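You operate a simulated robot arm through the tools that you are given. There is no shell and no other tool. Be economical: measure what you need, move in short steps, check, and stop when the job is done.

The job below is to be done with a simulated two-armed robot. You get a single attempt, and the scene is never put back.

Task
Fetch the oil brush and stand it on the top of the side table. Then take the steel bush with grey grip and leave it on the thrust race. Then put the hand lap on the top of the sampling bench away on the upkeep bench top. Then take the punched cup and put it on the silo table. The order counts. Set down upright: oil brush, hand lap, punched cup.
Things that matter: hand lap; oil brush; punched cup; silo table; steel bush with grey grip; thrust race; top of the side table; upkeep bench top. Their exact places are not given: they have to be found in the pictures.

The check looks at the end state, three seconds after you hand in, the way a careful person would. Anything else that was tipped, shoved, dropped, spilled or broken makes it a failure.

Robot
Two 6-joint arms with two-finger grippers on one trunk, on a base that drives. Base frame: it is fixed to the floor where the robot stands at the start and does not move with it; the origin is under the middle of the robot, x ahead of it, y to its left, z up; the surface under the hand at the start is at about z = 860. Units: mm, degrees, N and s.
The left shoulder is at the start at [70, 176, 940], the right one opposite. With the tool pointing down near the work surface each hand reaches from about 460 to 780 mm from the robot's upright axis, wherever it stands, measured 20 degrees to its own side. Places, roughly: hand lap (5x5x8 cm) [400, -4500, 900]; oil brush (5x4x8 cm) [600, 0, 900]; punched cup (7x7x8 cm) [-7900, 700, 1000]; silo table [-7800, 2000, 800]; steel bush with grey grip (4x4x11 cm) [700, 700, 900]; thrust race (10x10x3 cm) [700, 1300, 900]; top of the side table (25x62 cm) [660, -540, 800]; upkeep bench top [600, 1000, 900]. Payload 2.45 kg a hand.
The TCP of each hand is the grasp point between the finger pads, 26 mm short of the fingertips. In the tool frame z runs along the fingers and y along their closing line. Largest opening 96 mm; the body of the gripper starts 69 mm behind the TCP.
Orientation is told as [roll, pitch, yaw] about the base's x, y, z axes, in that order, counted from this pose: with the fingers straight down and closing along the base's y, the tool's x points along the base's -x, its y along +y and its z along -z.

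Tools
- The arms move only by the tool play_rows. It takes "left_plan", "right_plan" or both (then of equal length, played together; a hand with none holds still); each is a list of rows, each a list of 7 numbers: the shift along the tool's x, y, z in units of 400 mm (1.0 is 400 mm), then the turn, a rotation vector about the tool's x, y, z in units of 90 degrees (1.0 is 90 degrees), then the opening, from 0 (shut) to 1 (fully open). In form: [[x, y, z, wx, wy, wz, gripper], ...]. A call has 1 to 8 rows; each row is the pose to reach, as a shift and turn from the pose commanded when the call began, along the tool's axes at that moment. A call with a number of a shift or a turn outside -1 to 1 is refused whole. A row lasts 0.2 s, in which the tool goes at most 50 mm and 8.6 degrees; a call with a longer step from one row to the next is refused whole, and so is a gripper value outside its range. A pose out of reach is approached as far as the arm can. The call stops where the force on the tool passes 40 N (or 10 N more than at its start, if that is more) or the arm is blocked; 0.2 s more then pass. The fingers move at their own pace and stop on an object; they squeeze with about 32 N. The grip force told is the motor's: it shows also when the fingers shut on nothing. Time passes only in rows, and 0.2 s behind the last, so rows that repeat a pose let the fingers close. It gives the time, the measured TCP pose, the force on the tool (base axes), the opening and the grip force at its end, in the units of the frame above (readings bear some noise), with the torque about the TCP (base axes, N m) and any sound that the robot's microphone picked up.
- Cameras (640 x 400 px; columns grow to the right, rows downward): "scene" is now at [141.1, -1.8, 1267.2]; the picture's right is [-0.00, -1.00, 0.00], its down [-0.50, 0.00, -0.86] and it looks along [0.86, -0.00, -0.50] (base axes); focal length 214 px, centre (320, 200). "left" rides on the left gripper at [82, -3, -98] in its tool frame; the picture's right is [0.04, 1.00, 0.00], its down [-0.73, 0.03, -0.68] and it looks along [-0.68, 0.03, 0.73] (tool axes); focal length 256 px, centre (320, 200). "right" rides on the right gripper at [82, 3, -98] in its tool frame; the picture's right is [-0.04, 1.00, 0.00], its down [-0.73, -0.03, -0.68] and it looks along [-0.68, -0.03, 0.73] (tool axes); focal length 256 px, centre (320, 200).
- camera(camera): a new picture of that camera. The clock stands still meanwhile.
- lift_body(by): slides the trunk up (or, below 0, down) by that many mm; the arms and the scene camera ride with it, the base frame stays. It gives what a move gives, with no picture.
- drive_base(legs): drives the robot by 1 to 6 legs, each [ahead, left, turn to the left] in mm, mm and degrees, along the robot's own axes; the way and the turn of a leg run together, so that a leg with both is an arc; at most 1500 mm and 180 degrees a leg. The arms and the cameras ride along, it lands a little off, and it stops where it bumps. It gives what a move gives.
- aim_head(pan, tilt): turns the head with the scene camera to pan (to the left, within 86 degrees either way) and tilt (down, from -29 to 69), counted from straight ahead of the robot. It gives what a move gives.
- probe_pixels(camera, pixels): for up to 12 pixels [column, row] of the newest picture of that camera ("zoom" is the newest enlarged one), the place [x, y, z] in the base frame of the surface seen there, good to about 2 mm. The clock stands still meanwhile.
- zoom(camera, box): a new picture of the part [left, top, right, bottom] of that camera's present view, enlarged. The clock stands still meanwhile.
- finish_job(): hands the job in; it is judged then, once.

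Work in short steps. Measure before you move; look again where a grasp or a placing could have gone wrong, and mend it. You have 110 turns and 100 pictures in all, those below and enlarged ones among them. Open the grippers and draw the arms clear of the work before you hand the job in, unless the task says otherwise.

The tools are called after "Emit:" by a JSON object that holds its "api" and its "payload". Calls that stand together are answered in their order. play_rows: Moves the arms, as the interface text tells. Its arguments: {"type":"object","properties":{"left_plan":{"type":"array","items":{"type":"array","items":{"type":"number"}}},"right_plan":{"type":"array","items":{"type":"array","items":{"type":"number"}}}},"required":[]} The other tools are called the same way: lift_body (by) slides the trunk up or down; drive_base (legs) drives the base; aim_head (pan, tilt) turns the head that bears the scene camera; camera (camera) takes a picture; probe_pixels (camera, pixels) gives the place of the surface under pixels of a picture; zoom (camera, box) takes an enlarged picture of a part of a camera's view; finish_job () hands the job in.

At the start:

```text
time_s: 0.0
left_position: [545.7, 358.7, 1079.1]
left_ee_rot: [-0.1, 0.0, 0.0]
left_ft_force: [0.2, 0.2, 0.4]
left_wrist_torque: [0.02, 0.02, 0.01]
left_finger_gap: 96.1
left_grasp_force: 0.0
right_position: [628.7, -136.3, 1056.0]
right_ee_rot: [0.0, 0.1, 0.0]
right_ft_force: [-0.5, -0.4, 0.2]
right_wrist_torque: [-0.01, 0.0, -0.01]
right_finger_gap: 96.1
right_grasp_force: 0.1
trunk travel left (down, up): [-425.0, 415.0]
robot x, y, heading: [-0.9, -0.3, 0.0]
head pan, tilt: [-0.2, 30.3]
```

scene: 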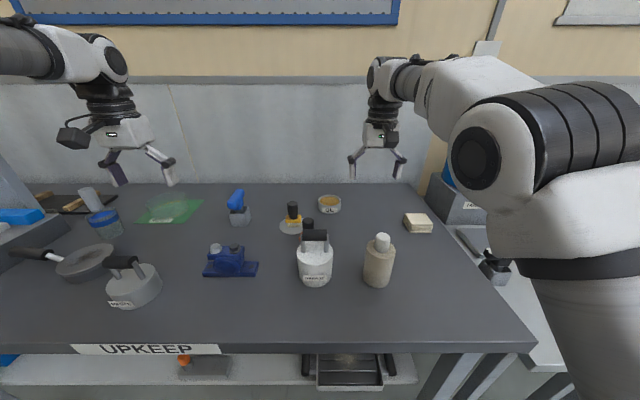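
right: 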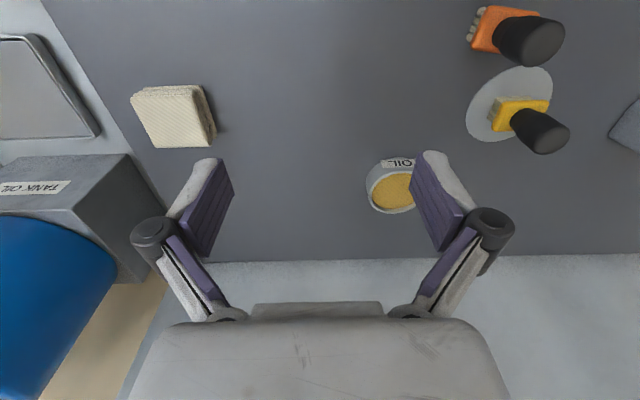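
left: 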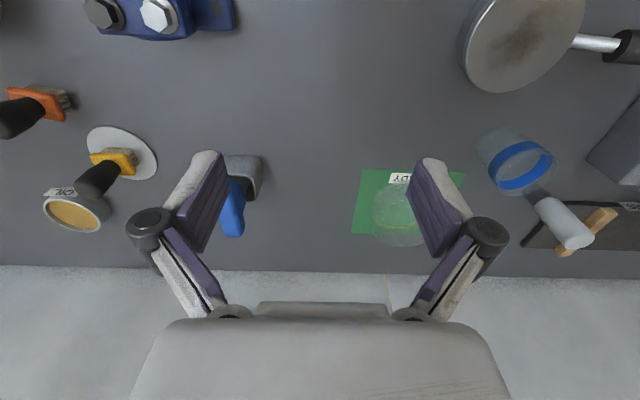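

The scene shows two brushes near (293,215) and (308,230). I zoom in to tell them apart.

Emit:
{"api": "zoom", "payload": {"camera": "scene", "box": [180, 160, 460, 335]}}

Emit:
{"api": "zoom", "payload": {"camera": "right", "box": [340, 0, 640, 220]}}

Emit:
{"api": "zoom", "payload": {"camera": "scene", "box": [0, 160, 280, 335]}}

```text
2.29 times, centred on (320, 248) of scene
```

zoom: 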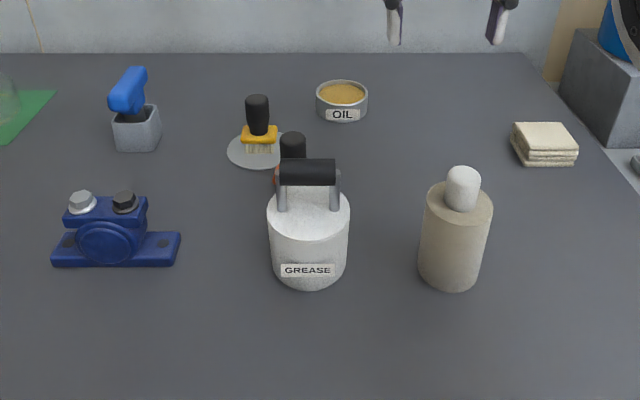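

```text
1.82 times, centred on (490, 110) of right
```

zoom: 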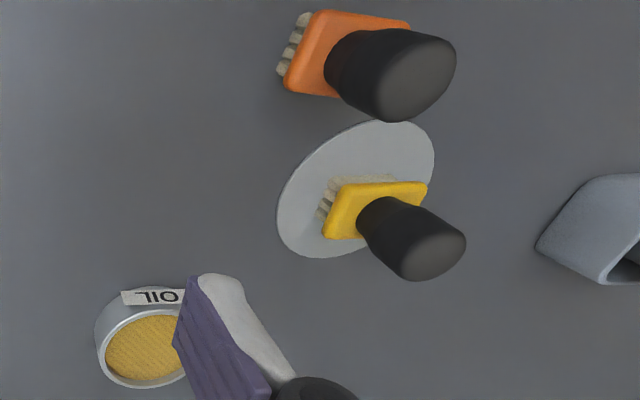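

```text
2.29 times, centred on (140, 248) of scene
```

zoom: 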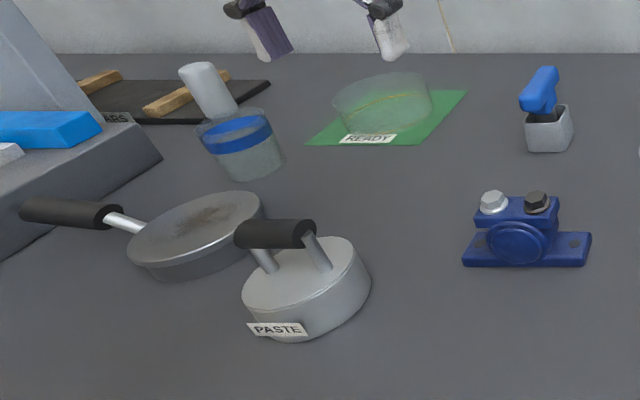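

I measure both brushes, the oil tin and the rest to compare with the rough place [600, 0].

Emit:
{"api": "probe_pixels", "payload": {"camera": "right", "pixels": [[540, 38], [500, 40], [545, 135], [522, 120], [510, 80], [395, 190], [490, 110]]}}

Emit:
{"api": "probe_pixels", "payload": {"camera": "scene", "pixels": [[418, 224], [314, 250], [380, 260], [104, 225], [10, 218], [92, 198], [467, 240], [530, 330], [548, 345], [494, 272]]}}

Emit:
{"api": "aim_head", "payload": {"pan": -50, "tilt": 35}}

Emit:
{"api": "camera", "payload": {"camera": "scene"}}

Emit:
{"api": "aim_head", "payload": {"pan": 50, "tilt": 30}}

Emit:
{"api": "camera", "payload": {"camera": "scene"}}

```text
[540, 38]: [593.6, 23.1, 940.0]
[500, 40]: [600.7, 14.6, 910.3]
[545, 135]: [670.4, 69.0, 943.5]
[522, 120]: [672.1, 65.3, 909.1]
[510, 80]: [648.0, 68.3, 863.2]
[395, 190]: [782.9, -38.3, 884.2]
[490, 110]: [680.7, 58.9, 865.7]
```

```text
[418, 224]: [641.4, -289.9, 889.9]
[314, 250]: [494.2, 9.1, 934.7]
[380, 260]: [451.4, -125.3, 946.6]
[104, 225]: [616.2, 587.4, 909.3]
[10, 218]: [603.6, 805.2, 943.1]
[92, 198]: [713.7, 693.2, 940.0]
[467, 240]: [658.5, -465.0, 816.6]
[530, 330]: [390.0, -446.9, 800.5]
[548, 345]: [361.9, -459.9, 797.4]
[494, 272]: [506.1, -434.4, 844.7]
```

```text
time_s: 1.2
left_position: [546.5, 358.6, 1078.4]
left_ee_rot: [-0.1, 0.0, -0.1]
left_ft_force: [-0.6, -0.5, 0.3]
left_wrist_torque: [0.0, -0.02, 0.02]
left_finger_gap: 95.7
left_grasp_force: 0.0
right_position: [629.8, -136.9, 1056.1]
right_ee_rot: [0.0, 0.0, -0.1]
right_ft_force: [-0.1, -0.1, 0.3]
right_wrist_torque: [-0.01, 0.03, 0.0]
right_finger_gap: 96.0
right_grasp_force: 0.1
trunk travel left (down, up): [-425.0, 415.0]
robot x, y, heading: [5.0, 1.0, 0.0]
head pan, tilt: [-50.0, 35.0]
```

```text
93 pictures are left
```

scene: 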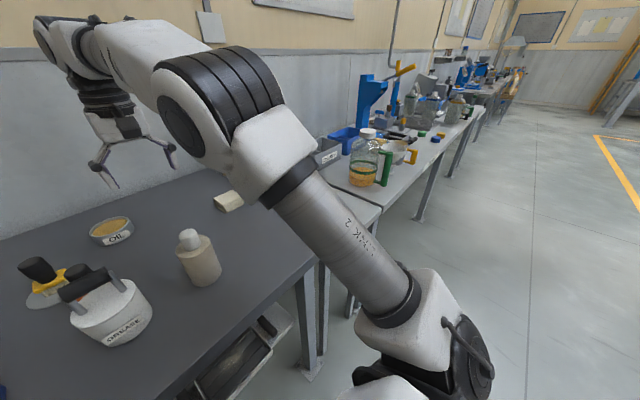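

```text
time_s: 2.9
left_position: [546.0, 359.5, 1079.6]
left_ee_rot: [-0.2, 0.0, -0.1]
left_ft_force: [0.0, -0.4, 0.2]
left_wrist_torque: [-0.04, 0.0, -0.01]
left_finger_gap: 96.3
left_grasp_force: 0.1
right_position: [628.8, -135.6, 1056.3]
right_ee_rot: [-0.1, -0.1, 0.0]
right_ft_force: [-0.3, 0.6, -0.5]
right_wrist_torque: [-0.01, -0.01, 0.07]
right_finger_gap: 95.9
right_grasp_force: 0.0
trunk travel left (down, up): [-425.0, 415.0]
robot x, y, heading: [-0.3, 0.4, -0.1]
head pan, tilt: [50.0, 30.0]
```

```text
92 pictures are left
```

scene: 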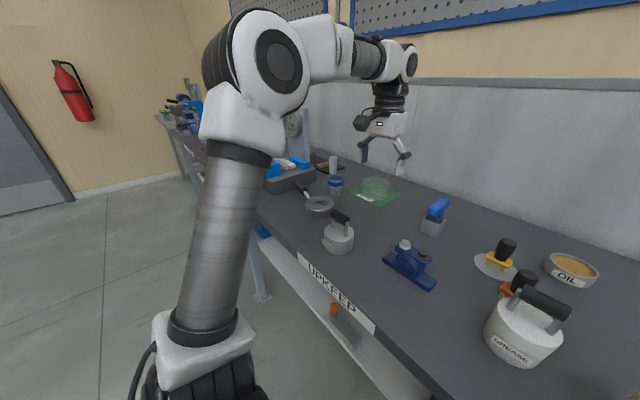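

Orange brush measures (597,18), which matches the rough [600,0]; the yellow one (672,67) does not. I bring the right hand above the orange brush for a close look.

Emit:
{"api": "play_rows", "payload": {"right_plan": [[0.02, 0.1, 0, 0, 0, 0, 1], [0.04, 0.2, 0, 0, 0, 0, 1], [0.06, 0.3, 0, 0, 0, 0, 1], [0.08, 0.385, 0, 0, 0, 0, 1], [0.08, 0.385, 0, 0, 0, 0, 1]]}}

Emit:
{"api": "camera", "payload": {"camera": "right"}}

Emit:
{"api": "camera", "payload": {"camera": "left"}}

Emit:
{"api": "aim_head", "payload": {"pan": -45, "tilt": 40}}

Emit:
{"api": "camera", "payload": {"camera": "scene"}}

```text
time_s: 4.3
left_position: [546.8, 359.0, 1079.1]
left_ee_rot: [0.0, 0.0, 0.1]
left_ft_force: [-0.2, 0.0, -0.9]
left_wrist_torque: [0.01, 0.0, -0.01]
left_finger_gap: 96.0
left_grasp_force: 0.0
right_position: [616.0, -25.9, 1070.9]
right_ee_rot: [3.5, 0.5, -3.2]
right_ft_force: [0.5, -0.3, 0.3]
right_wrist_torque: [-0.01, -0.02, 0.02]
right_finger_gap: 95.9
right_grasp_force: 0.0
right hand out of reach, approached as far as the arm can: row 4, 5
trunk travel left (down, up): [-425.0, 415.0]
robot x, y, heading: [-3.1, -3.0, 0.1]
head pan, tilt: [50.0, 30.0]
stopped in row 5 (right hand): the arm was blocked; the commanded pose is now the measured one
```

```text
91 pictures are left
```

right: 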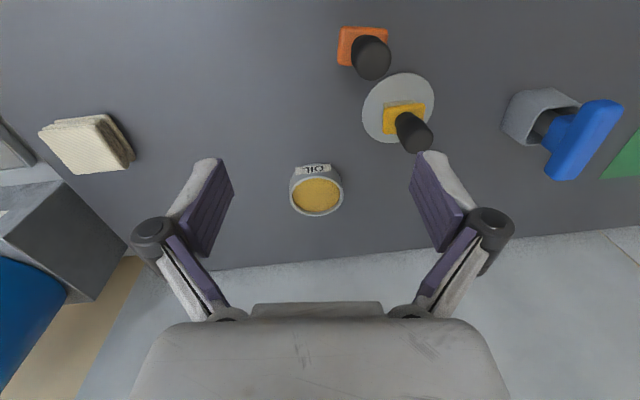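

```text
90 pictures are left
```

left: 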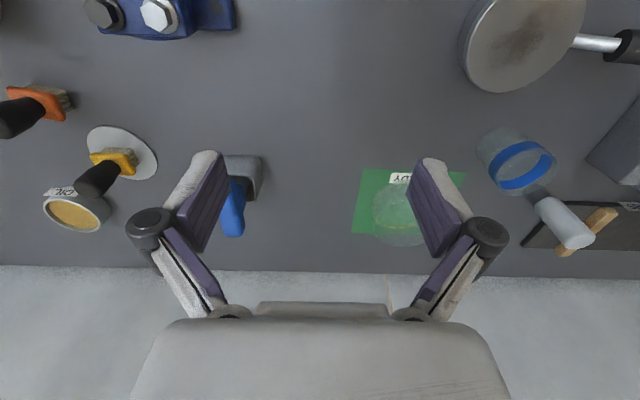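

```text
time_s: 6.0
left_position: [546.0, 358.8, 1080.1]
left_ee_rot: [-0.2, 0.0, 0.0]
left_ft_force: [-0.1, 0.7, 0.0]
left_wrist_torque: [0.03, 0.03, -0.01]
left_finger_gap: 95.9
left_grasp_force: 0.1
right_position: [616.4, -25.1, 1073.0]
right_ee_rot: [3.6, 0.2, -3.2]
right_ft_force: [0.5, 0.2, 0.1]
right_wrist_torque: [-0.03, 0.0, 0.0]
right_finger_gap: 95.8
right_grasp_force: 0.1
trunk travel left (down, up): [-425.0, 415.0]
robot x, y, heading: [-0.8, 1.5, 0.2]
head pan, tilt: [-45.0, 40.0]
```

```text
89 pictures are left
```

scene: 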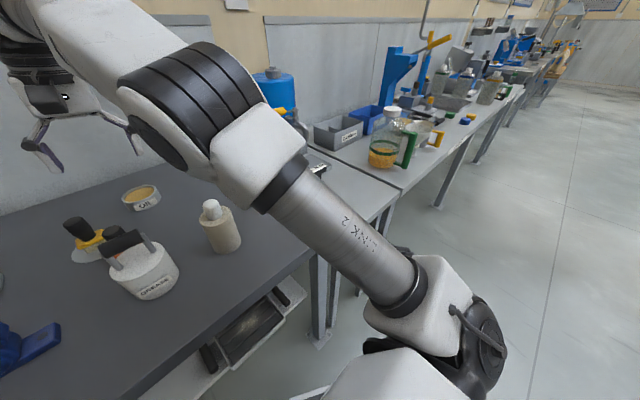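

The right hand can't reach inward enough; I need to drive left ~190 mm. First I check what is to the left near the left hand.

Emit:
{"api": "aim_head", "payload": {"pan": 40, "tilt": 20}}

Emit:
{"api": "zoom", "payload": {"camera": "scene", "box": [160, 80, 480, 280]}}

Emit:
{"api": "probe_pixels", "payload": {"camera": "zoom", "pixels": [[200, 200], [240, 230], [300, 230], [280, 150], [400, 230], [200, 250], [170, 180]]}}

```text
time_s: 7.6
left_position: [546.0, 357.6, 1079.6]
left_ee_rot: [-0.1, 0.1, -0.1]
left_ft_force: [0.2, -0.4, -0.3]
left_wrist_torque: [0.0, 0.02, 0.04]
left_finger_gap: 96.2
left_grasp_force: 0.1
right_position: [615.4, -25.6, 1073.3]
right_ee_rot: [3.5, 0.3, -3.1]
right_ft_force: [-0.5, 0.3, -0.3]
right_wrist_torque: [0.0, 0.04, 0.01]
right_finger_gap: 96.0
right_grasp_force: 0.0
trunk travel left (down, up): [-425.0, 415.0]
robot x, y, heading: [-0.7, -1.7, -0.0]
head pan, tilt: [40.0, 20.0]
```

```text
2.00 times, centred on (320, 180) of scene
```

zoom: 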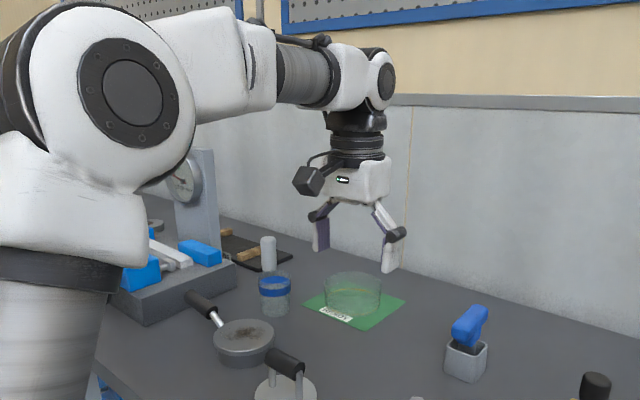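

```text
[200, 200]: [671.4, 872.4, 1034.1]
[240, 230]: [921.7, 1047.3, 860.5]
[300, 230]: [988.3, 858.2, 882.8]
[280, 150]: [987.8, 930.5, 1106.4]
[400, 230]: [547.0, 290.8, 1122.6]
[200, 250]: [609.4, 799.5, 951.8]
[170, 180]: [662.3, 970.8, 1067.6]
```

The post sits at y≈870, so a 200 mm drive left is safe for the left hand (y 559 after).

Emit:
{"api": "drive_base", "payload": {"legs": [[0, 200, 0]]}}

Emit:
{"api": "aim_head", "payload": {"pan": 0, "tilt": 35}}

Emit:
{"api": "camera", "payload": {"camera": "right"}}

Emit:
{"api": "camera", "payload": {"camera": "scene"}}

```text
time_s: 9.2
left_position: [546.0, 559.8, 1079.2]
left_ee_rot: [-0.1, 0.0, -0.2]
left_ft_force: [-0.5, 1.5, 0.0]
left_wrist_torque: [-0.05, -0.01, 0.02]
left_finger_gap: 96.2
left_grasp_force: 0.0
right_position: [615.6, 176.0, 1072.0]
right_ee_rot: [3.5, 0.3, -3.3]
right_ft_force: [0.1, 0.3, 0.2]
right_wrist_torque: [-0.02, 0.0, 0.02]
right_finger_gap: 95.8
right_grasp_force: 0.1
trunk travel left (down, up): [-425.0, 415.0]
robot x, y, heading: [2.3, 202.6, -0.2]
head pan, tilt: [40.0, 20.0]
```

```text
time_s: 10.3
left_position: [546.1, 559.4, 1079.3]
left_ee_rot: [0.0, 0.0, -0.1]
left_ft_force: [-0.1, 0.3, -0.5]
left_wrist_torque: [-0.01, 0.01, -0.02]
left_finger_gap: 95.7
left_grasp_force: 0.0
right_position: [617.7, 174.4, 1071.8]
right_ee_rot: [3.7, 0.3, -3.3]
right_ft_force: [0.2, 0.0, 0.2]
right_wrist_torque: [-0.02, 0.01, 0.0]
right_finger_gap: 95.8
right_grasp_force: 0.1
trunk travel left (down, up): [-425.0, 415.0]
robot x, y, heading: [1.4, 201.7, -0.2]
head pan, tilt: [0.0, 35.0]
```

```text
87 pictures are left
```

right: 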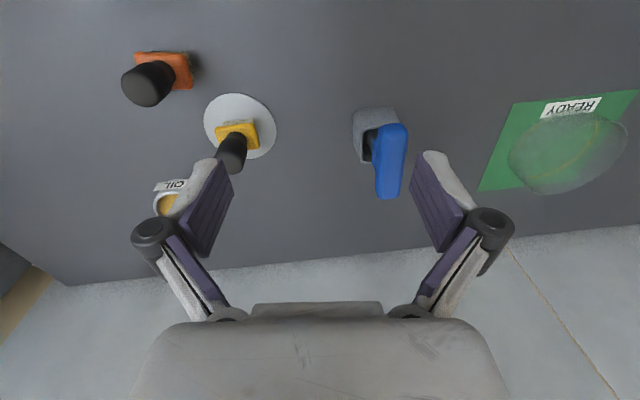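

```text
86 pictures are left
```

scene: 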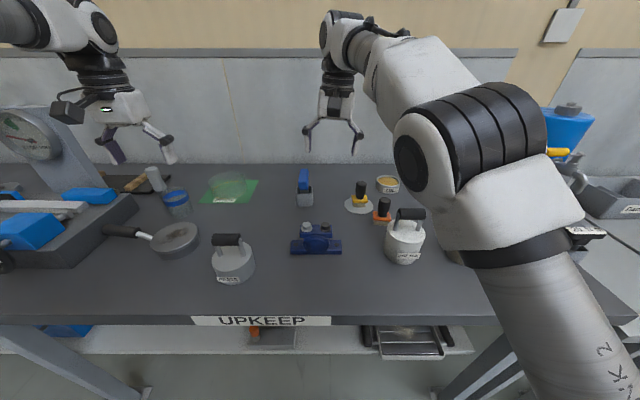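

I refine the brush position: handle top at right picture (148,88), orange head at (178,68).

Emit:
{"api": "probe_pixels", "payload": {"camera": "right", "pixels": [[140, 95], [148, 78], [160, 85], [180, 60], [150, 57], [185, 82]]}}

Emit:
{"api": "play_rows", "payload": {"right_plan": [[0.006, -0.1, -0.006, 0.01, 0, -0.01, 1], [0.012, -0.2, -0.012, 0.02, 0, -0.018, 1], [0.02, -0.3, -0.018, 0.03, 0, -0.027, 1], [0.0255, -0.394, -0.024, 0.04, 0, -0.036, 1], [0.0255, -0.394, -0.024, 0.04, 0, -0.036, 1]]}}

Emit:
{"api": "camera", "payload": {"camera": "right"}}

```text
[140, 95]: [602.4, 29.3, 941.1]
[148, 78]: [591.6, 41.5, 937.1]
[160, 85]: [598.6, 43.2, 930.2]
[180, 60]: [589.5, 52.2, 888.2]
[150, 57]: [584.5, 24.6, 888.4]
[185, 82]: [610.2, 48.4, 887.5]
```

```text
time_s: 11.5
left_position: [547.6, 560.6, 1079.3]
left_ee_rot: [-0.1, 0.0, -0.2]
left_ft_force: [-1.1, 1.1, 0.1]
left_wrist_torque: [-0.03, -0.01, 0.0]
left_finger_gap: 96.1
left_grasp_force: 0.0
right_position: [597.4, 19.8, 1072.1]
right_ee_rot: [0.0, 0.3, -0.1]
right_ft_force: [1.2, -0.2, 0.1]
right_wrist_torque: [0.0, -0.01, 0.02]
right_finger_gap: 95.9
right_grasp_force: 0.0
trunk travel left (down, up): [-425.0, 415.0]
robot x, y, heading: [-0.6, 202.5, -0.0]
head pan, tilt: [0.0, 35.0]
```

```text
85 pictures are left
```

right: 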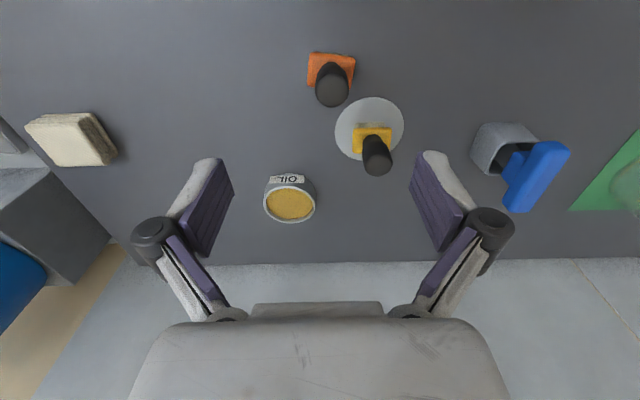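

Now centred near the brush; probe the handle (331,90) edges and head corners, plus neighbours.

Emit:
{"api": "probe_pixels", "payload": {"camera": "right", "pixels": [[318, 92], [332, 92], [345, 92], [331, 70], [332, 103], [312, 62], [352, 70], [377, 165], [377, 135], [312, 82], [348, 82]]}}

Emit:
{"api": "zoom", "payload": {"camera": "right", "box": [270, 30, 430, 190]}}

```text
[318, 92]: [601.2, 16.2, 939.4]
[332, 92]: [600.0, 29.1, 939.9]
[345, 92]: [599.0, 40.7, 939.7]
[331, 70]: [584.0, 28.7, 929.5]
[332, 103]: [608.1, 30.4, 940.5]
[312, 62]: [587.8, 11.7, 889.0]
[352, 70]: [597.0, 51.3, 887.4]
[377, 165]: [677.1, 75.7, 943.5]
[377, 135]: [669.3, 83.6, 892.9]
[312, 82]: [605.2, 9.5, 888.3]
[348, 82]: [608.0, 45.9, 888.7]
```

```text
2.50 times, centred on (350, 110) of right
```

zoom: 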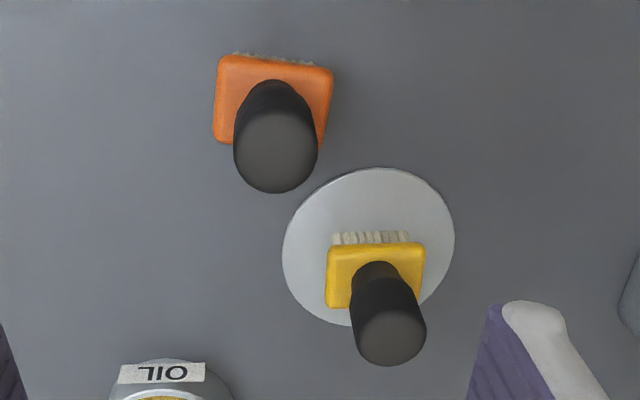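

Handle centre (597,29), top z 940. I descend to TCP z 921 and close.

Emit:
{"api": "play_rows", "payload": {"right_plan": [[0, 0.024, 0.1, 0, 0, 0, 0.75], [0, 0.024, 0.2, 0, 0, 0, 0.75], [0, 0.024, 0.3, 0, 0, 0, 0.75], [0, 0.024, 0.378, 0, 0, 0, 0.75], [0, 0.024, 0.378, 0, 0, 0, 0], [0, 0.024, 0.378, 0, 0, 0, 0], [0, 0.024, 0.378, 0, 0, 0, 0]]}}

Emit:
{"api": "zoom", "payload": {"camera": "right", "box": [160, 50, 480, 250]}}

```text
time_s: 13.1
left_position: [547.1, 560.4, 1080.3]
left_ee_rot: [0.0, 0.0, -0.1]
left_ft_force: [-0.4, -0.4, 0.1]
left_wrist_torque: [0.02, -0.02, 0.03]
left_finger_gap: 96.0
left_grasp_force: 0.0
right_position: [596.8, 27.7, 921.7]
right_ee_rot: [-0.1, 0.3, 0.0]
right_ft_force: [-1.1, 0.7, 3.1]
right_wrist_torque: [-0.08, 0.05, -0.01]
right_finger_gap: 28.6
right_grasp_force: 32.1
trunk travel left (down, up): [-425.0, 415.0]
robot x, y, heading: [1.5, 201.1, 0.0]
head pan, tilt: [0.0, 35.0]
```

```text
2.00 times, centred on (320, 150) of right
```

zoom: 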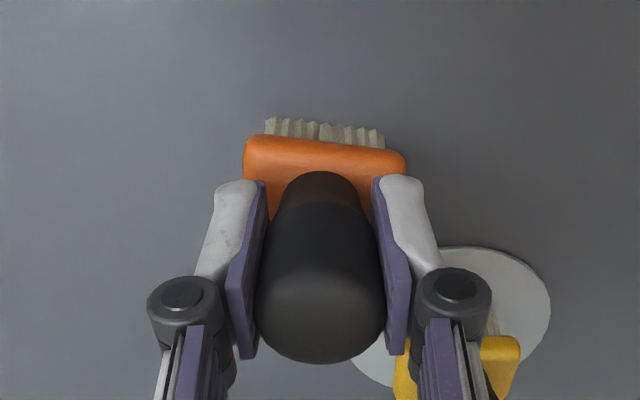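

Grip is good (28.6 mm, 32 N). Lift clear and drive right 500 mm so the side table comes within the right hand's reach.

Emit:
{"api": "play_rows", "payload": {"right_plan": [[0, 0, -0.1, 0, 0, 0, 0], [0, 0, -0.2, 0, 0, 0, 0], [0, 0, -0.3, 0, 0, 0, 0], [0, 0, -0.4, 0, 0, 0, 0], [0, 0, -0.4, 0, 0, 0, 0]]}}

Emit:
{"api": "drive_base", "payload": {"legs": [[0, -540, 0]]}}

Emit:
{"api": "aim_head", "payload": {"pan": -10, "tilt": 40}}

Emit:
{"api": "camera", "payload": {"camera": "scene"}}

Emit:
{"api": "camera", "payload": {"camera": "right"}}

```text
time_s: 14.3
left_position: [546.7, 558.3, 1078.6]
left_ee_rot: [-0.1, 0.0, -0.2]
left_ft_force: [0.3, 0.1, 0.1]
left_wrist_torque: [0.02, -0.01, 0.01]
left_finger_gap: 96.0
left_grasp_force: 0.0
right_position: [596.6, 26.6, 1081.5]
right_ee_rot: [0.0, 0.1, 0.1]
right_ft_force: [0.5, 0.0, -0.4]
right_wrist_torque: [0.03, -0.01, 0.0]
right_finger_gap: 28.7
right_grasp_force: 32.3
trunk travel left (down, up): [-425.0, 415.0]
robot x, y, heading: [2.3, 201.8, -0.1]
head pan, tilt: [0.0, 35.0]
```

```text
time_s: 17.4
left_position: [547.4, 20.7, 1078.8]
left_ee_rot: [-0.1, -0.1, 0.0]
left_ft_force: [0.0, -0.5, 0.4]
left_wrist_torque: [-0.01, 0.02, -0.01]
left_finger_gap: 95.9
left_grasp_force: 0.1
right_position: [596.8, -510.2, 1081.1]
right_ee_rot: [0.0, 0.2, 0.0]
right_ft_force: [0.1, -0.1, 0.6]
right_wrist_torque: [0.03, -0.02, 0.02]
right_finger_gap: 28.7
right_grasp_force: 32.2
trunk travel left (down, up): [-425.0, 415.0]
robot x, y, heading: [-0.0, -336.5, -0.0]
head pan, tilt: [0.0, 35.0]
```

```text
time_s: 18.1
left_position: [545.8, 21.5, 1078.8]
left_ee_rot: [-0.1, 0.0, 0.0]
left_ft_force: [-0.3, -0.8, -0.1]
left_wrist_torque: [0.04, 0.0, -0.07]
left_finger_gap: 96.1
left_grasp_force: 0.1
right_position: [598.0, -509.3, 1080.6]
right_ee_rot: [-0.1, 0.2, 0.0]
right_ft_force: [-0.1, -0.3, -0.1]
right_wrist_torque: [-0.02, 0.0, 0.01]
right_finger_gap: 28.5
right_grasp_force: 31.9
trunk travel left (down, up): [-425.0, 415.0]
robot x, y, heading: [4.7, -339.9, 0.1]
head pan, tilt: [-10.0, 40.0]
```

```text
82 pictures are left
```

scene: 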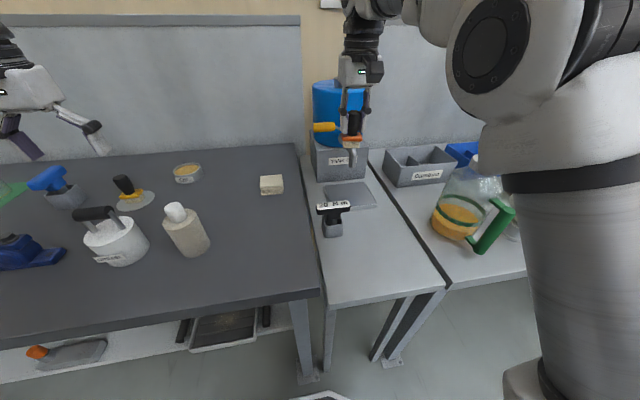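

```text
81 pictures are left
```

right: 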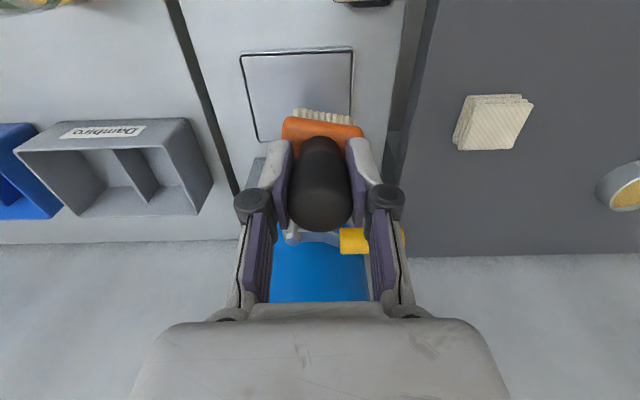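

The side table's clear area is around scene pixel (375,255), in front of a tool at (333,217). I probe it.

Emit:
{"api": "probe_pixels", "payload": {"camera": "scene", "pixels": [[375, 255], [395, 230], [345, 290], [430, 285], [330, 230], [348, 205], [320, 208], [350, 195], [345, 260], [375, 205], [332, 303], [372, 285]]}}

Emit:
{"api": "zoom", "payload": {"camera": "scene", "box": [290, 140, 450, 300]}}

```text
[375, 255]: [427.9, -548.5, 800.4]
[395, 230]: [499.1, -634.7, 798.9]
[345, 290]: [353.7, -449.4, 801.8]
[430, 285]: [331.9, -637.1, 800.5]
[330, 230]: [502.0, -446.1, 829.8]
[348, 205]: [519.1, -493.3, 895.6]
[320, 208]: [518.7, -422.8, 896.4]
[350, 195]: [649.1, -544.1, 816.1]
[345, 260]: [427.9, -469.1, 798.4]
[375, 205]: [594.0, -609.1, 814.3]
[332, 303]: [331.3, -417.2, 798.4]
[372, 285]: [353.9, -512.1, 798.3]
```

```text
2.50 times, centred on (370, 220) of scene
```

zoom: 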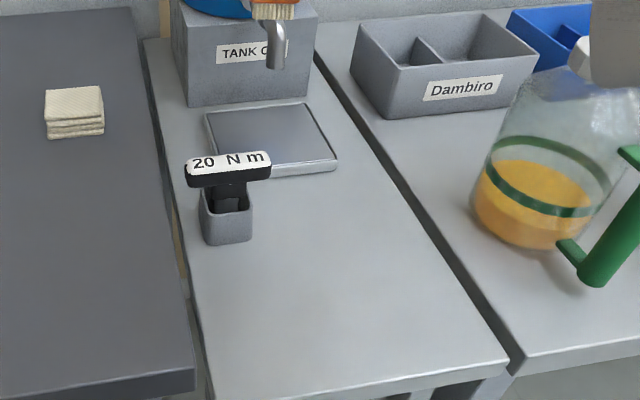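

Free spot at about (480,-575), table z 800. Brush bottom is ~60 below TCP, so set-down TCP z ≈ 861. I move over it first and descend part way.

Emit:
{"api": "play_rows", "payload": {"right_plan": [[0.1, -0.055, 0, 0, 0, 0, 0], [0.2, -0.11, 0, 0, 0, 0, 0], [0.2925, -0.1625, 0, 0, 0, 0, 0], [0.2925, -0.1625, 0.1, 0, 0, 0, 0], [0.2925, -0.1625, 0.2, 0, 0, 0, 0], [0.2925, -0.1625, 0.3, 0, 0, 0, 0], [0.2925, -0.1625, 0.4, 0, 0, 0, 0], [0.2925, -0.1625, 0.48, 0, 0, 0, 0]]}}

Emit:
{"api": "camera", "payload": {"camera": "scene"}}

```text
time_s: 19.9
left_position: [547.3, 21.7, 1078.8]
left_ee_rot: [-0.1, 0.0, -0.1]
left_ft_force: [0.4, -0.1, -0.7]
left_wrist_torque: [-0.01, 0.0, 0.02]
left_finger_gap: 96.4
left_grasp_force: 0.0
right_position: [479.7, -576.4, 889.3]
right_ee_rot: [0.0, 0.2, 0.1]
right_ft_force: [-0.2, -1.0, -0.1]
right_wrist_torque: [-0.04, 0.03, 0.02]
right_finger_gap: 28.3
right_grasp_force: 31.7
trunk travel left (down, up): [-425.0, 415.0]
robot x, y, heading: [0.9, -334.9, 0.2]
head pan, tilt: [-10.0, 40.0]
```

```text
79 pictures are left
```

scene: 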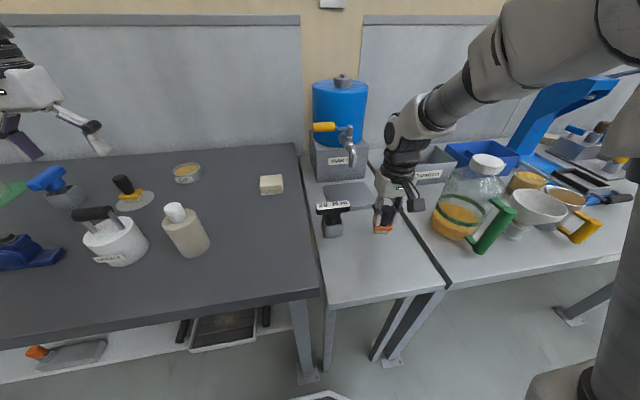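

Clear of the jar and the wrench; I lower the last 28 mm.

Emit:
{"api": "play_rows", "payload": {"right_plan": [[0, 0, 0.04, 0, 0, 0, 0], [0, 0, 0.06, 0, 0, 0, 0], [0, 0, 0.069, 0, 0, 0, 0], [0, 0, 0.069, 0, 0, 0, 0]]}}

Emit:
{"api": "zoom", "payload": {"camera": "scene", "box": [300, 160, 460, 260]}}

```text
time_s: 20.9
left_position: [545.3, 22.3, 1080.4]
left_ee_rot: [-0.1, 0.0, 0.0]
left_ft_force: [0.4, 1.1, -0.1]
left_wrist_torque: [-0.01, 0.01, -0.01]
left_finger_gap: 96.1
left_grasp_force: 0.0
right_position: [479.9, -575.7, 860.3]
right_ee_rot: [-0.1, 0.2, 0.1]
right_ft_force: [0.0, -0.2, -0.3]
right_wrist_torque: [0.01, -0.03, 0.0]
right_finger_gap: 28.5
right_grasp_force: 32.1
trunk travel left (down, up): [-425.0, 415.0]
robot x, y, heading: [-4.5, -335.3, 0.1]
head pan, tilt: [-10.0, 40.0]
```

```text
4.00 times, centred on (380, 210) of scene
```

zoom: 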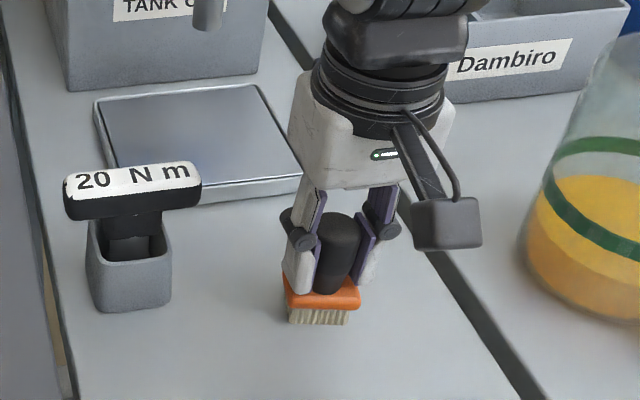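

No contact felt yet; I creep down in ~1.5 mm steps until contact.

Emit:
{"api": "play_rows", "payload": {"right_plan": [[0, 0, 0.004, 0, 0, 0, 0], [0, 0, 0.0075, 0, 0, 0, 0]]}}

```text
time_s: 21.6
left_position: [544.3, 21.4, 1081.0]
left_ee_rot: [-0.1, -0.1, 0.0]
left_ft_force: [0.4, -0.5, -0.3]
left_wrist_torque: [0.0, -0.01, -0.03]
left_finger_gap: 96.0
left_grasp_force: 0.1
right_position: [479.5, -577.2, 860.8]
right_ee_rot: [-0.1, -0.2, 0.2]
right_ft_force: [0.6, -4.3, 23.5]
right_wrist_torque: [-0.17, 0.01, 0.05]
right_finger_gap: 28.5
right_grasp_force: 32.2
trunk travel left (down, up): [-425.0, 415.0]
robot x, y, heading: [1.8, -334.8, 0.0]
head pan, tilt: [-10.0, 40.0]
```

Contact (23 N upward). I back off 2 mm of command, open the fingers and withdraw.

Emit:
{"api": "play_rows", "payload": {"right_plan": [[0, 0, -0.006, 0, 0, 0, 0], [0, 0, -0.006, 0, 0, 0, 0.5], [0, 0, -0.006, 0, 0, 0, 0.6], [0, 0, -0.1, 0, 0, 0, 0.6], [0, 0, -0.2, 0, 0, 0, 0.6], [0, 0, -0.3, 0, 0, 0, 0.6], [0, 0, -0.4, 0, 0, 0, 0.6], [0, 0, -0.5, 0, 0, 0, 0.6]]}}

Emit:
{"api": "zoom", "payload": {"camera": "scene", "box": [300, 160, 460, 260]}}

```text
time_s: 23.4
left_position: [546.4, 22.2, 1080.0]
left_ee_rot: [-0.1, 0.0, 0.0]
left_ft_force: [-0.2, -0.3, 0.2]
left_wrist_torque: [0.03, -0.01, -0.02]
left_finger_gap: 96.1
left_grasp_force: 0.1
right_position: [480.8, -576.2, 1058.8]
right_ee_rot: [-0.2, 0.1, 0.1]
right_ft_force: [0.8, 0.3, 0.0]
right_wrist_torque: [0.03, 0.01, -0.02]
right_finger_gap: 57.7
right_grasp_force: 0.0
trunk travel left (down, up): [-425.0, 415.0]
robot x, y, heading: [-1.5, -340.6, 0.2]
head pan, tilt: [-10.0, 40.0]
```

```text
4.00 times, centred on (380, 210) of scene
```

zoom: 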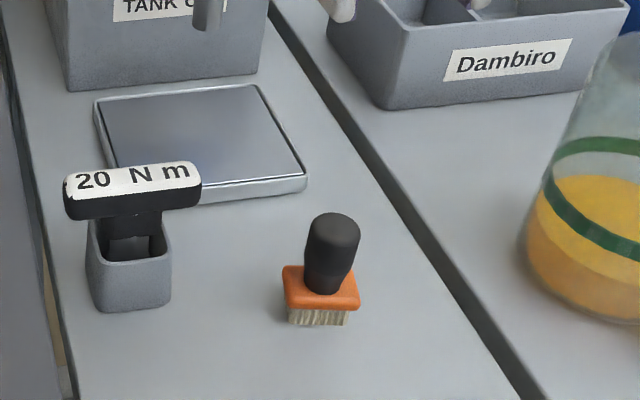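

Oil brush stands well. Next, drive left 640 mm to view the bush and the thrust race.

Emit:
{"api": "drive_base", "payload": {"legs": [[0, 640, 0]]}}

Emit:
{"api": "aim_head", "payload": {"pan": 30, "tilt": 30}}

Emit:
{"api": "camera", "payload": {"camera": "scene"}}

Emit:
{"api": "camera", "payload": {"camera": "left"}}

```text
time_s: 26.9
left_position: [547.7, 652.1, 1079.1]
left_ee_rot: [-0.1, 0.0, 0.0]
left_ft_force: [0.0, -0.5, 0.0]
left_wrist_torque: [-0.01, -0.03, 0.01]
left_finger_gap: 96.0
left_grasp_force: 0.1
right_position: [479.8, 54.1, 1058.2]
right_ee_rot: [-0.1, 0.2, -0.1]
right_ft_force: [-0.2, -0.4, 0.0]
right_wrist_torque: [0.0, 0.0, -0.03]
right_finger_gap: 57.8
right_grasp_force: 0.0
trunk travel left (down, up): [-425.0, 415.0]
robot x, y, heading: [0.1, 292.6, -0.2]
head pan, tilt: [-10.0, 40.0]
```

```text
time_s: 27.9
left_position: [547.1, 651.4, 1080.5]
left_ee_rot: [-0.1, 0.1, -0.1]
left_ft_force: [0.4, -0.7, 0.0]
left_wrist_torque: [0.01, 0.01, -0.01]
left_finger_gap: 95.9
left_grasp_force: 0.1
right_position: [480.2, 53.9, 1057.8]
right_ee_rot: [-0.1, 0.2, -0.1]
right_ft_force: [-0.2, 0.4, -0.1]
right_wrist_torque: [-0.01, -0.01, 0.0]
right_finger_gap: 57.7
right_grasp_force: 0.1
trunk travel left (down, up): [-425.0, 415.0]
robot x, y, heading: [-2.2, 294.8, -0.3]
head pan, tilt: [30.0, 30.0]
```

```text
76 pictures are left
```

scene: 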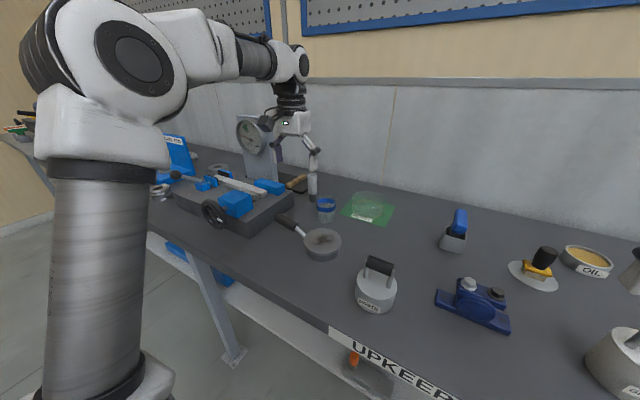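

```text
75 pictures are left
```

left: 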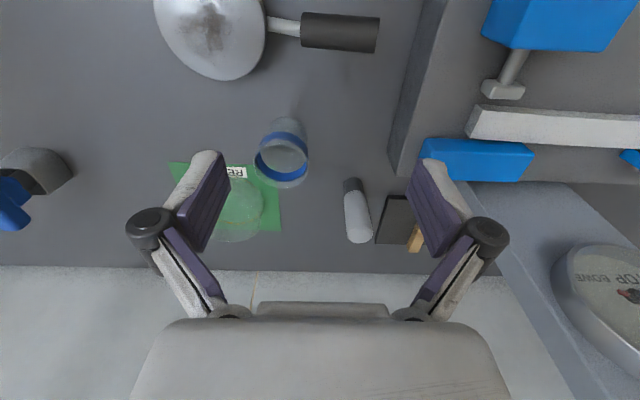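

The bush (grey sleeve on a darker base) is at left picture (356,210). Zoom and probe it with nearby obstacles.

Emit:
{"api": "zoom", "payload": {"camera": "left", "box": [280, 140, 460, 260]}}

Emit:
{"api": "probe_pixels", "payload": {"camera": "left", "pixels": [[358, 232], [356, 205], [351, 186], [346, 210], [367, 210], [413, 236], [393, 215], [480, 160], [500, 230], [600, 290], [285, 165]]}}

```text
3.33 times, centred on (370, 200) of left
```

zoom: 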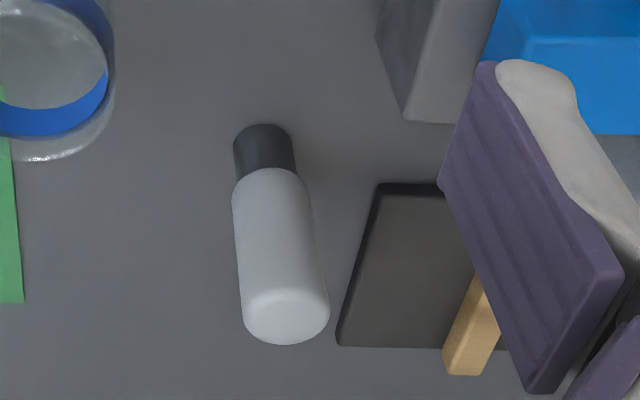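

```text
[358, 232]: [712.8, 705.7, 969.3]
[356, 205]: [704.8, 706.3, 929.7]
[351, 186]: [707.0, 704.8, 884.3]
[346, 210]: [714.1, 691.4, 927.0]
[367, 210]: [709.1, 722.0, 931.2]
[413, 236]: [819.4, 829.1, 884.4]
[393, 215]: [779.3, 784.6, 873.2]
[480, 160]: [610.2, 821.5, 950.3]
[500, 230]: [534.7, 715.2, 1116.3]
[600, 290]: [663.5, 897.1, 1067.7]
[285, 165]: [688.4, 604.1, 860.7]
```

Bush centre ≈ (720,706), top z 969. I shift the left hand inward, then drive left 155 so the bush lies in reach.

Emit:
{"api": "play_rows", "payload": {"left_plan": [[0, -0.1, 0, 0, 0, 0, 0.7], [0, -0.2, 0, 0, 0, 0, 0.7], [0, -0.25, 0, 0, 0, 0, 0.7], [0, -0.25, 0, 0, 0, 0, 0.7]]}}

Emit:
{"api": "drive_base", "payload": {"legs": [[0, 155, 0]]}}

Emit:
{"api": "camera", "payload": {"camera": "left"}}

```text
time_s: 28.9
left_position: [547.0, 551.6, 1079.7]
left_ee_rot: [-0.1, -0.1, -0.2]
left_ft_force: [0.1, 0.4, -0.1]
left_wrist_torque: [0.0, -0.01, 0.03]
left_finger_gap: 67.2
left_grasp_force: 0.0
right_position: [481.0, 53.2, 1058.8]
right_ee_rot: [-0.1, 0.1, 0.0]
right_ft_force: [-0.5, 0.1, -0.3]
right_wrist_torque: [-0.01, 0.03, 0.01]
right_finger_gap: 57.9
right_grasp_force: 0.1
trunk travel left (down, up): [-425.0, 415.0]
robot x, y, heading: [-0.3, 294.1, -0.1]
head pan, tilt: [30.0, 30.0]
```

```text
time_s: 30.3
left_position: [547.6, 703.7, 1079.2]
left_ee_rot: [-0.1, -0.1, -0.2]
left_ft_force: [0.1, 0.5, 0.2]
left_wrist_torque: [-0.03, 0.0, -0.02]
left_finger_gap: 67.4
left_grasp_force: 0.1
right_position: [480.1, 206.4, 1057.9]
right_ee_rot: [-0.1, 0.2, -0.1]
right_ft_force: [-0.6, 0.6, -0.2]
right_wrist_torque: [-0.01, 0.0, -0.01]
right_finger_gap: 57.8
right_grasp_force: 0.1
trunk travel left (down, up): [-425.0, 415.0]
robot x, y, heading: [2.9, 447.9, 0.1]
head pan, tilt: [30.0, 30.0]
```

```text
73 pictures are left
```

left: 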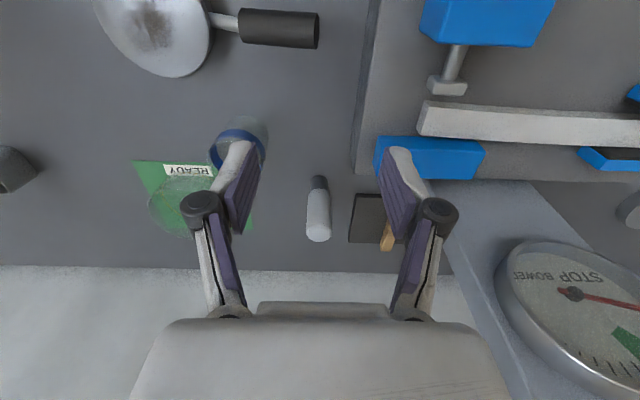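

The gauge post is near on the right; probe its nearest edges and the bush top before moving forward.

Emit:
{"api": "probe_pixels", "payload": {"camera": "left", "pixels": [[505, 290], [530, 370], [460, 230], [480, 300], [318, 232], [308, 215], [329, 215], [318, 205], [430, 155]]}}

```text
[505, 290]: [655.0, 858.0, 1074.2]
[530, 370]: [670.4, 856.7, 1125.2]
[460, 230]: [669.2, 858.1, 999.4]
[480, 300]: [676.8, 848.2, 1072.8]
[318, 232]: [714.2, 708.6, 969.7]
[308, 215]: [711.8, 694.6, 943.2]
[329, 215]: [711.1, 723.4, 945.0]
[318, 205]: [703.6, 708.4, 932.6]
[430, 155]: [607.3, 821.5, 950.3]
```

Margin is adequate (post at y≥848). Move forward over (718,708), descend to z 940 and close.

Emit:
{"api": "play_rows", "payload": {"left_plan": [[-0.11, 0.01, 0, 0, 0, 0, 0.7], [-0.22, 0.01, 0, 0, 0, 0, 0.7], [-0.33, 0.01, 0, 0, 0, 0, 0.7], [-0.425, 0.01, 0, 0, 0, 0, 0.7], [-0.425, 0.01, 0.08, 0, 0, 0, 0.7], [-0.425, 0.01, 0.08, 0, 0, 0, 0.7]]}}

Emit:
{"api": "camera", "payload": {"camera": "left"}}

```text
time_s: 31.7
left_position: [686.3, 705.5, 1043.3]
left_ee_rot: [-0.2, -0.1, -0.2]
left_ft_force: [0.0, 0.1, 0.1]
left_wrist_torque: [-0.03, -0.02, -0.01]
left_finger_gap: 67.0
left_grasp_force: 0.1
left hand out of reach, approached as far as the arm can: row 3, 4, 5, 6
right_position: [480.6, 206.3, 1059.3]
right_ee_rot: [0.0, 0.2, -0.2]
right_ft_force: [-0.7, -0.6, 0.5]
right_wrist_torque: [0.01, -0.02, 0.01]
right_finger_gap: 57.4
right_grasp_force: 0.0
trunk travel left (down, up): [-425.0, 415.0]
robot x, y, heading: [0.2, 445.1, -0.1]
head pan, tilt: [30.0, 30.0]
```

```text
72 pictures are left
```

left: 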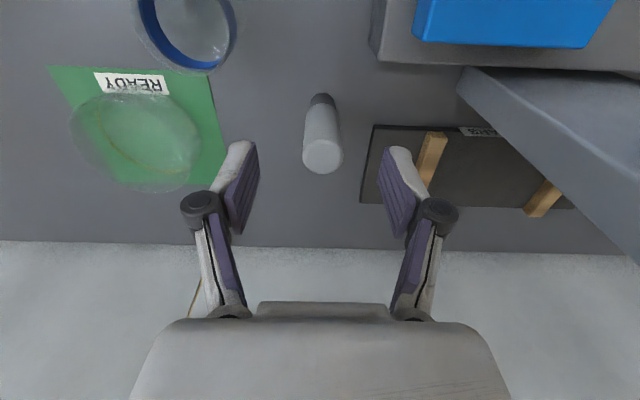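

Out of reach by ~30 mm; drive the base forward 32 mm, then check.

Emit:
{"api": "drive_base", "payload": {"legs": [[33, 0, 0]]}}

Emit:
{"api": "camera", "payload": {"camera": "left"}}

Emit:
{"api": "probe_pixels", "payload": {"camera": "left", "pixels": [[320, 225], [320, 210], [310, 190], [330, 190], [320, 180], [320, 170]]}}

```text
time_s: 32.6
left_position: [719.6, 706.2, 1043.0]
left_ee_rot: [0.0, 0.1, -0.3]
left_ft_force: [-0.2, -0.5, -0.1]
left_wrist_torque: [-0.02, 0.02, 0.02]
left_finger_gap: 67.5
left_grasp_force: 0.1
right_position: [512.6, 205.7, 1058.0]
right_ee_rot: [-0.1, 0.2, -0.1]
right_ft_force: [-0.8, -0.2, 0.0]
right_wrist_torque: [0.01, 0.02, -0.02]
right_finger_gap: 57.7
right_grasp_force: 0.0
trunk travel left (down, up): [-425.0, 415.0]
robot x, y, heading: [37.0, 444.6, -0.3]
head pan, tilt: [30.0, 30.0]
```

```text
71 pictures are left
```

left: 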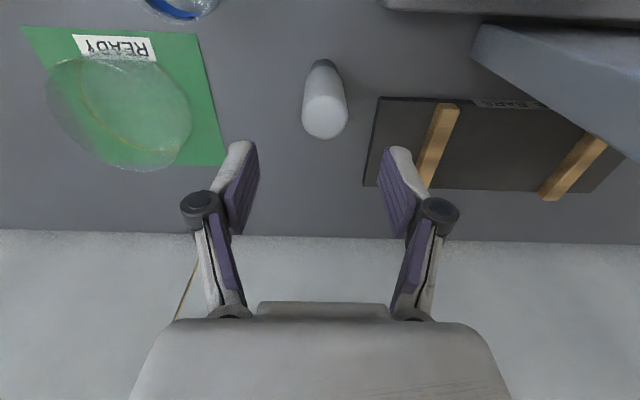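

```text
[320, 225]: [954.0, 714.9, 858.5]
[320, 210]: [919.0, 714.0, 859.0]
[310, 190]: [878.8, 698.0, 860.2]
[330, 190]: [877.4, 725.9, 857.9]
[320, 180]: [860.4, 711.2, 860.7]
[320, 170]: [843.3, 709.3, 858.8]
```

Now probe the bush top itself at (325,118).

Emit:
{"api": "probe_pixels", "payload": {"camera": "left", "pixels": [[325, 136], [325, 118], [304, 112], [346, 110], [324, 100], [322, 65]]}}

```text
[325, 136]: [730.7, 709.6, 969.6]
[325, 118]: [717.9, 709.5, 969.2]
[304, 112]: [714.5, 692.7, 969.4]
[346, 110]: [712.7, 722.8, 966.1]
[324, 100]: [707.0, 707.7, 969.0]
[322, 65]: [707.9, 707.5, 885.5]
```

Bush centre (717,708). I step down a bit to learn where the commanded pose stands.

Emit:
{"api": "play_rows", "payload": {"left_plan": [[0.0, 0.005, 0.05, 0, 0, 0, 0.7], [0.0, 0.005, 0.05, 0, 0, 0, 0.7]]}}

```text
time_s: 33.2
left_position: [721.5, 707.0, 1033.8]
left_ee_rot: [-0.1, 0.6, -0.2]
left_ft_force: [0.4, -0.4, -0.9]
left_wrist_torque: [-0.02, -0.01, -0.01]
left_finger_gap: 67.5
left_grasp_force: 0.1
left hand out of reach, approached as far as the arm can: row 1, 2
right_position: [514.1, 205.2, 1058.4]
right_ee_rot: [-0.1, 0.3, -0.2]
right_ft_force: [-0.2, 0.4, -0.3]
right_wrist_torque: [0.03, 0.02, 0.02]
right_finger_gap: 57.4
right_grasp_force: 0.0
trunk travel left (down, up): [-425.0, 415.0]
robot x, y, heading: [34.8, 449.8, -0.1]
head pan, tilt: [30.0, 30.0]
```

Commanded x seems ~751; I shift back 34 mm and check before descending.

Emit:
{"api": "play_rows", "payload": {"left_plan": [[0.085, 0.002, 0.0, 0, 0, 0, 0.7], [0.085, 0.002, 0.0, 0, 0, 0, 0.7]]}}

```text
time_s: 33.8
left_position: [721.0, 709.2, 1039.7]
left_ee_rot: [-0.1, 0.0, -0.1]
left_ft_force: [-0.7, -0.3, -0.4]
left_wrist_torque: [0.07, -0.01, 0.01]
left_finger_gap: 67.2
left_grasp_force: 0.0
left hand out of reach, approached as far as the arm can: row 1, 2
right_position: [512.7, 207.3, 1058.0]
right_ee_rot: [0.0, 0.2, -0.1]
right_ft_force: [0.7, -0.5, -0.4]
right_wrist_torque: [-0.01, -0.03, 0.01]
right_finger_gap: 57.3
right_grasp_force: 0.1
trunk travel left (down, up): [-425.0, 415.0]
robot x, y, heading: [33.1, 448.3, -0.3]
head pan, tilt: [30.0, 30.0]
```

Lowering should ease the reach; descend in small steps and read.

Emit:
{"api": "play_rows", "payload": {"left_plan": [[0.01, 0, 0.05, 0, 0, 0, 0.7], [0.01, 0, 0.08, 0, 0, 0, 0.7], [0.01, 0, 0.08, 0, 0, 0, 0.7]]}}

Emit:
{"api": "camera", "payload": {"camera": "left"}}

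```text
time_s: 34.6
left_position: [721.6, 708.4, 1029.4]
left_ee_rot: [-0.1, 0.9, -0.2]
left_ft_force: [0.2, -0.2, -0.9]
left_wrist_torque: [0.0, -0.01, 0.0]
left_finger_gap: 67.0
left_grasp_force: 0.1
left hand out of reach, approached as far as the arm can: row 1, 2, 3
right_position: [514.1, 206.9, 1058.1]
right_ee_rot: [-0.1, 0.2, -0.1]
right_ft_force: [0.2, -0.4, 0.2]
right_wrist_torque: [0.0, -0.01, -0.06]
right_finger_gap: 57.7
right_grasp_force: 0.0
trunk travel left (down, up): [-425.0, 415.0]
robot x, y, heading: [34.9, 446.2, -0.3]
head pan, tilt: [30.0, 30.0]
```

```text
70 pictures are left
```

left: 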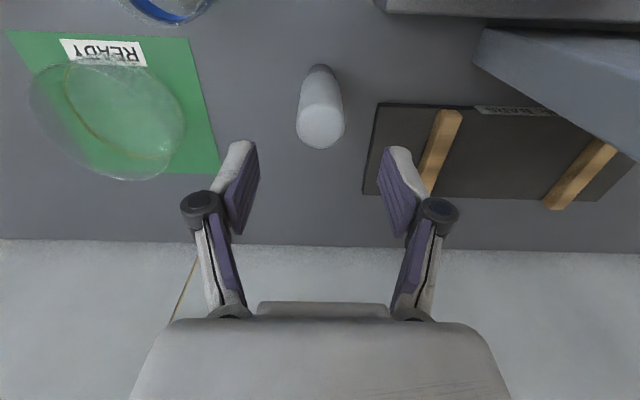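

Still flagged out of reach. I pull the hand back clearly into the workspace to re-sync, then will drive forward instead.

Emit:
{"api": "play_rows", "payload": {"left_plan": [[0.1, 0, -0.02, 0, 0, 0, 0.7], [0.2, 0, -0.02, 0, 0, 0, 0.7], [0.25, 0, -0.02, 0, 0, 0, 0.7], [0.25, 0, -0.02, 0, 0, 0, 0.7]]}}

```text
time_s: 35.6
left_position: [624.9, 709.6, 1034.4]
left_ee_rot: [-0.1, 0.3, -0.2]
left_ft_force: [0.3, -0.2, -0.4]
left_wrist_torque: [-0.02, 0.04, -0.05]
left_finger_gap: 67.3
left_grasp_force: 0.0
left hand out of reach, approached as far as the arm can: row 1, 2
right_position: [518.1, 206.0, 1054.9]
right_ee_rot: [0.0, 0.3, -0.1]
right_ft_force: [0.3, 0.8, -0.3]
right_wrist_torque: [-0.01, 0.06, 0.0]
right_finger_gap: 57.7
right_grasp_force: 0.0
trunk travel left (down, up): [-425.0, 415.0]
robot x, y, heading: [34.0, 445.7, -0.2]
head pan, tilt: [30.0, 30.0]
```

Re-synced. I lower here to z 1000 (tips 974, above everything nearby) and try extending forward again.

Emit:
{"api": "play_rows", "payload": {"left_plan": [[0, 0, 0.06, 0, 0, 0, 0.7], [0, 0, 0.08, 0, 0, 0, 0.7], [-0.06, 0, 0.08, 0, 0, 0, 0.7], [-0.12, 0, 0.08, 0, 0, 0, 0.7], [-0.12, 0, 0.08, 0, 0, 0, 0.7]]}}

```text
time_s: 36.8
left_position: [669.8, 709.1, 1005.5]
left_ee_rot: [-0.1, 0.0, -0.1]
left_ft_force: [-0.2, 0.1, 0.8]
left_wrist_torque: [0.02, 0.01, 0.01]
left_finger_gap: 67.3
left_grasp_force: 0.0
right_position: [512.9, 205.7, 1058.8]
right_ee_rot: [-0.2, 0.1, -0.1]
right_ft_force: [0.1, 0.2, -0.6]
right_wrist_torque: [-0.01, -0.01, 0.01]
right_finger_gap: 57.9
right_grasp_force: 0.1
trunk travel left (down, up): [-425.0, 415.0]
robot x, y, heading: [29.2, 444.1, -0.1]
head pan, tilt: [30.0, 30.0]
```

No flag this time. Continue forward 47 mm at this height.

Emit:
{"api": "play_rows", "payload": {"left_plan": [[-0.06, 0, -0.005, 0, 0, 0, 0.7], [-0.1175, 0, -0.005, 0, 0, 0, 0.7], [-0.1175, 0, -0.005, 0, 0, 0, 0.7]]}}

```text
time_s: 37.6
left_position: [715.8, 709.4, 1008.5]
left_ee_rot: [-0.2, 0.0, -0.2]
left_ft_force: [-0.2, -0.3, -0.1]
left_wrist_torque: [-0.01, -0.01, -0.03]
left_finger_gap: 67.6
left_grasp_force: 0.2
right_position: [512.7, 205.5, 1058.6]
right_ee_rot: [0.0, 0.1, -0.1]
right_ft_force: [0.0, 0.5, 0.6]
right_wrist_torque: [-0.03, -0.02, 0.02]
right_finger_gap: 57.5
right_grasp_force: 0.0
trunk travel left (down, up): [-425.0, 415.0]
robot x, y, heading: [32.5, 446.6, -0.1]
head pan, tilt: [30.0, 30.0]
```

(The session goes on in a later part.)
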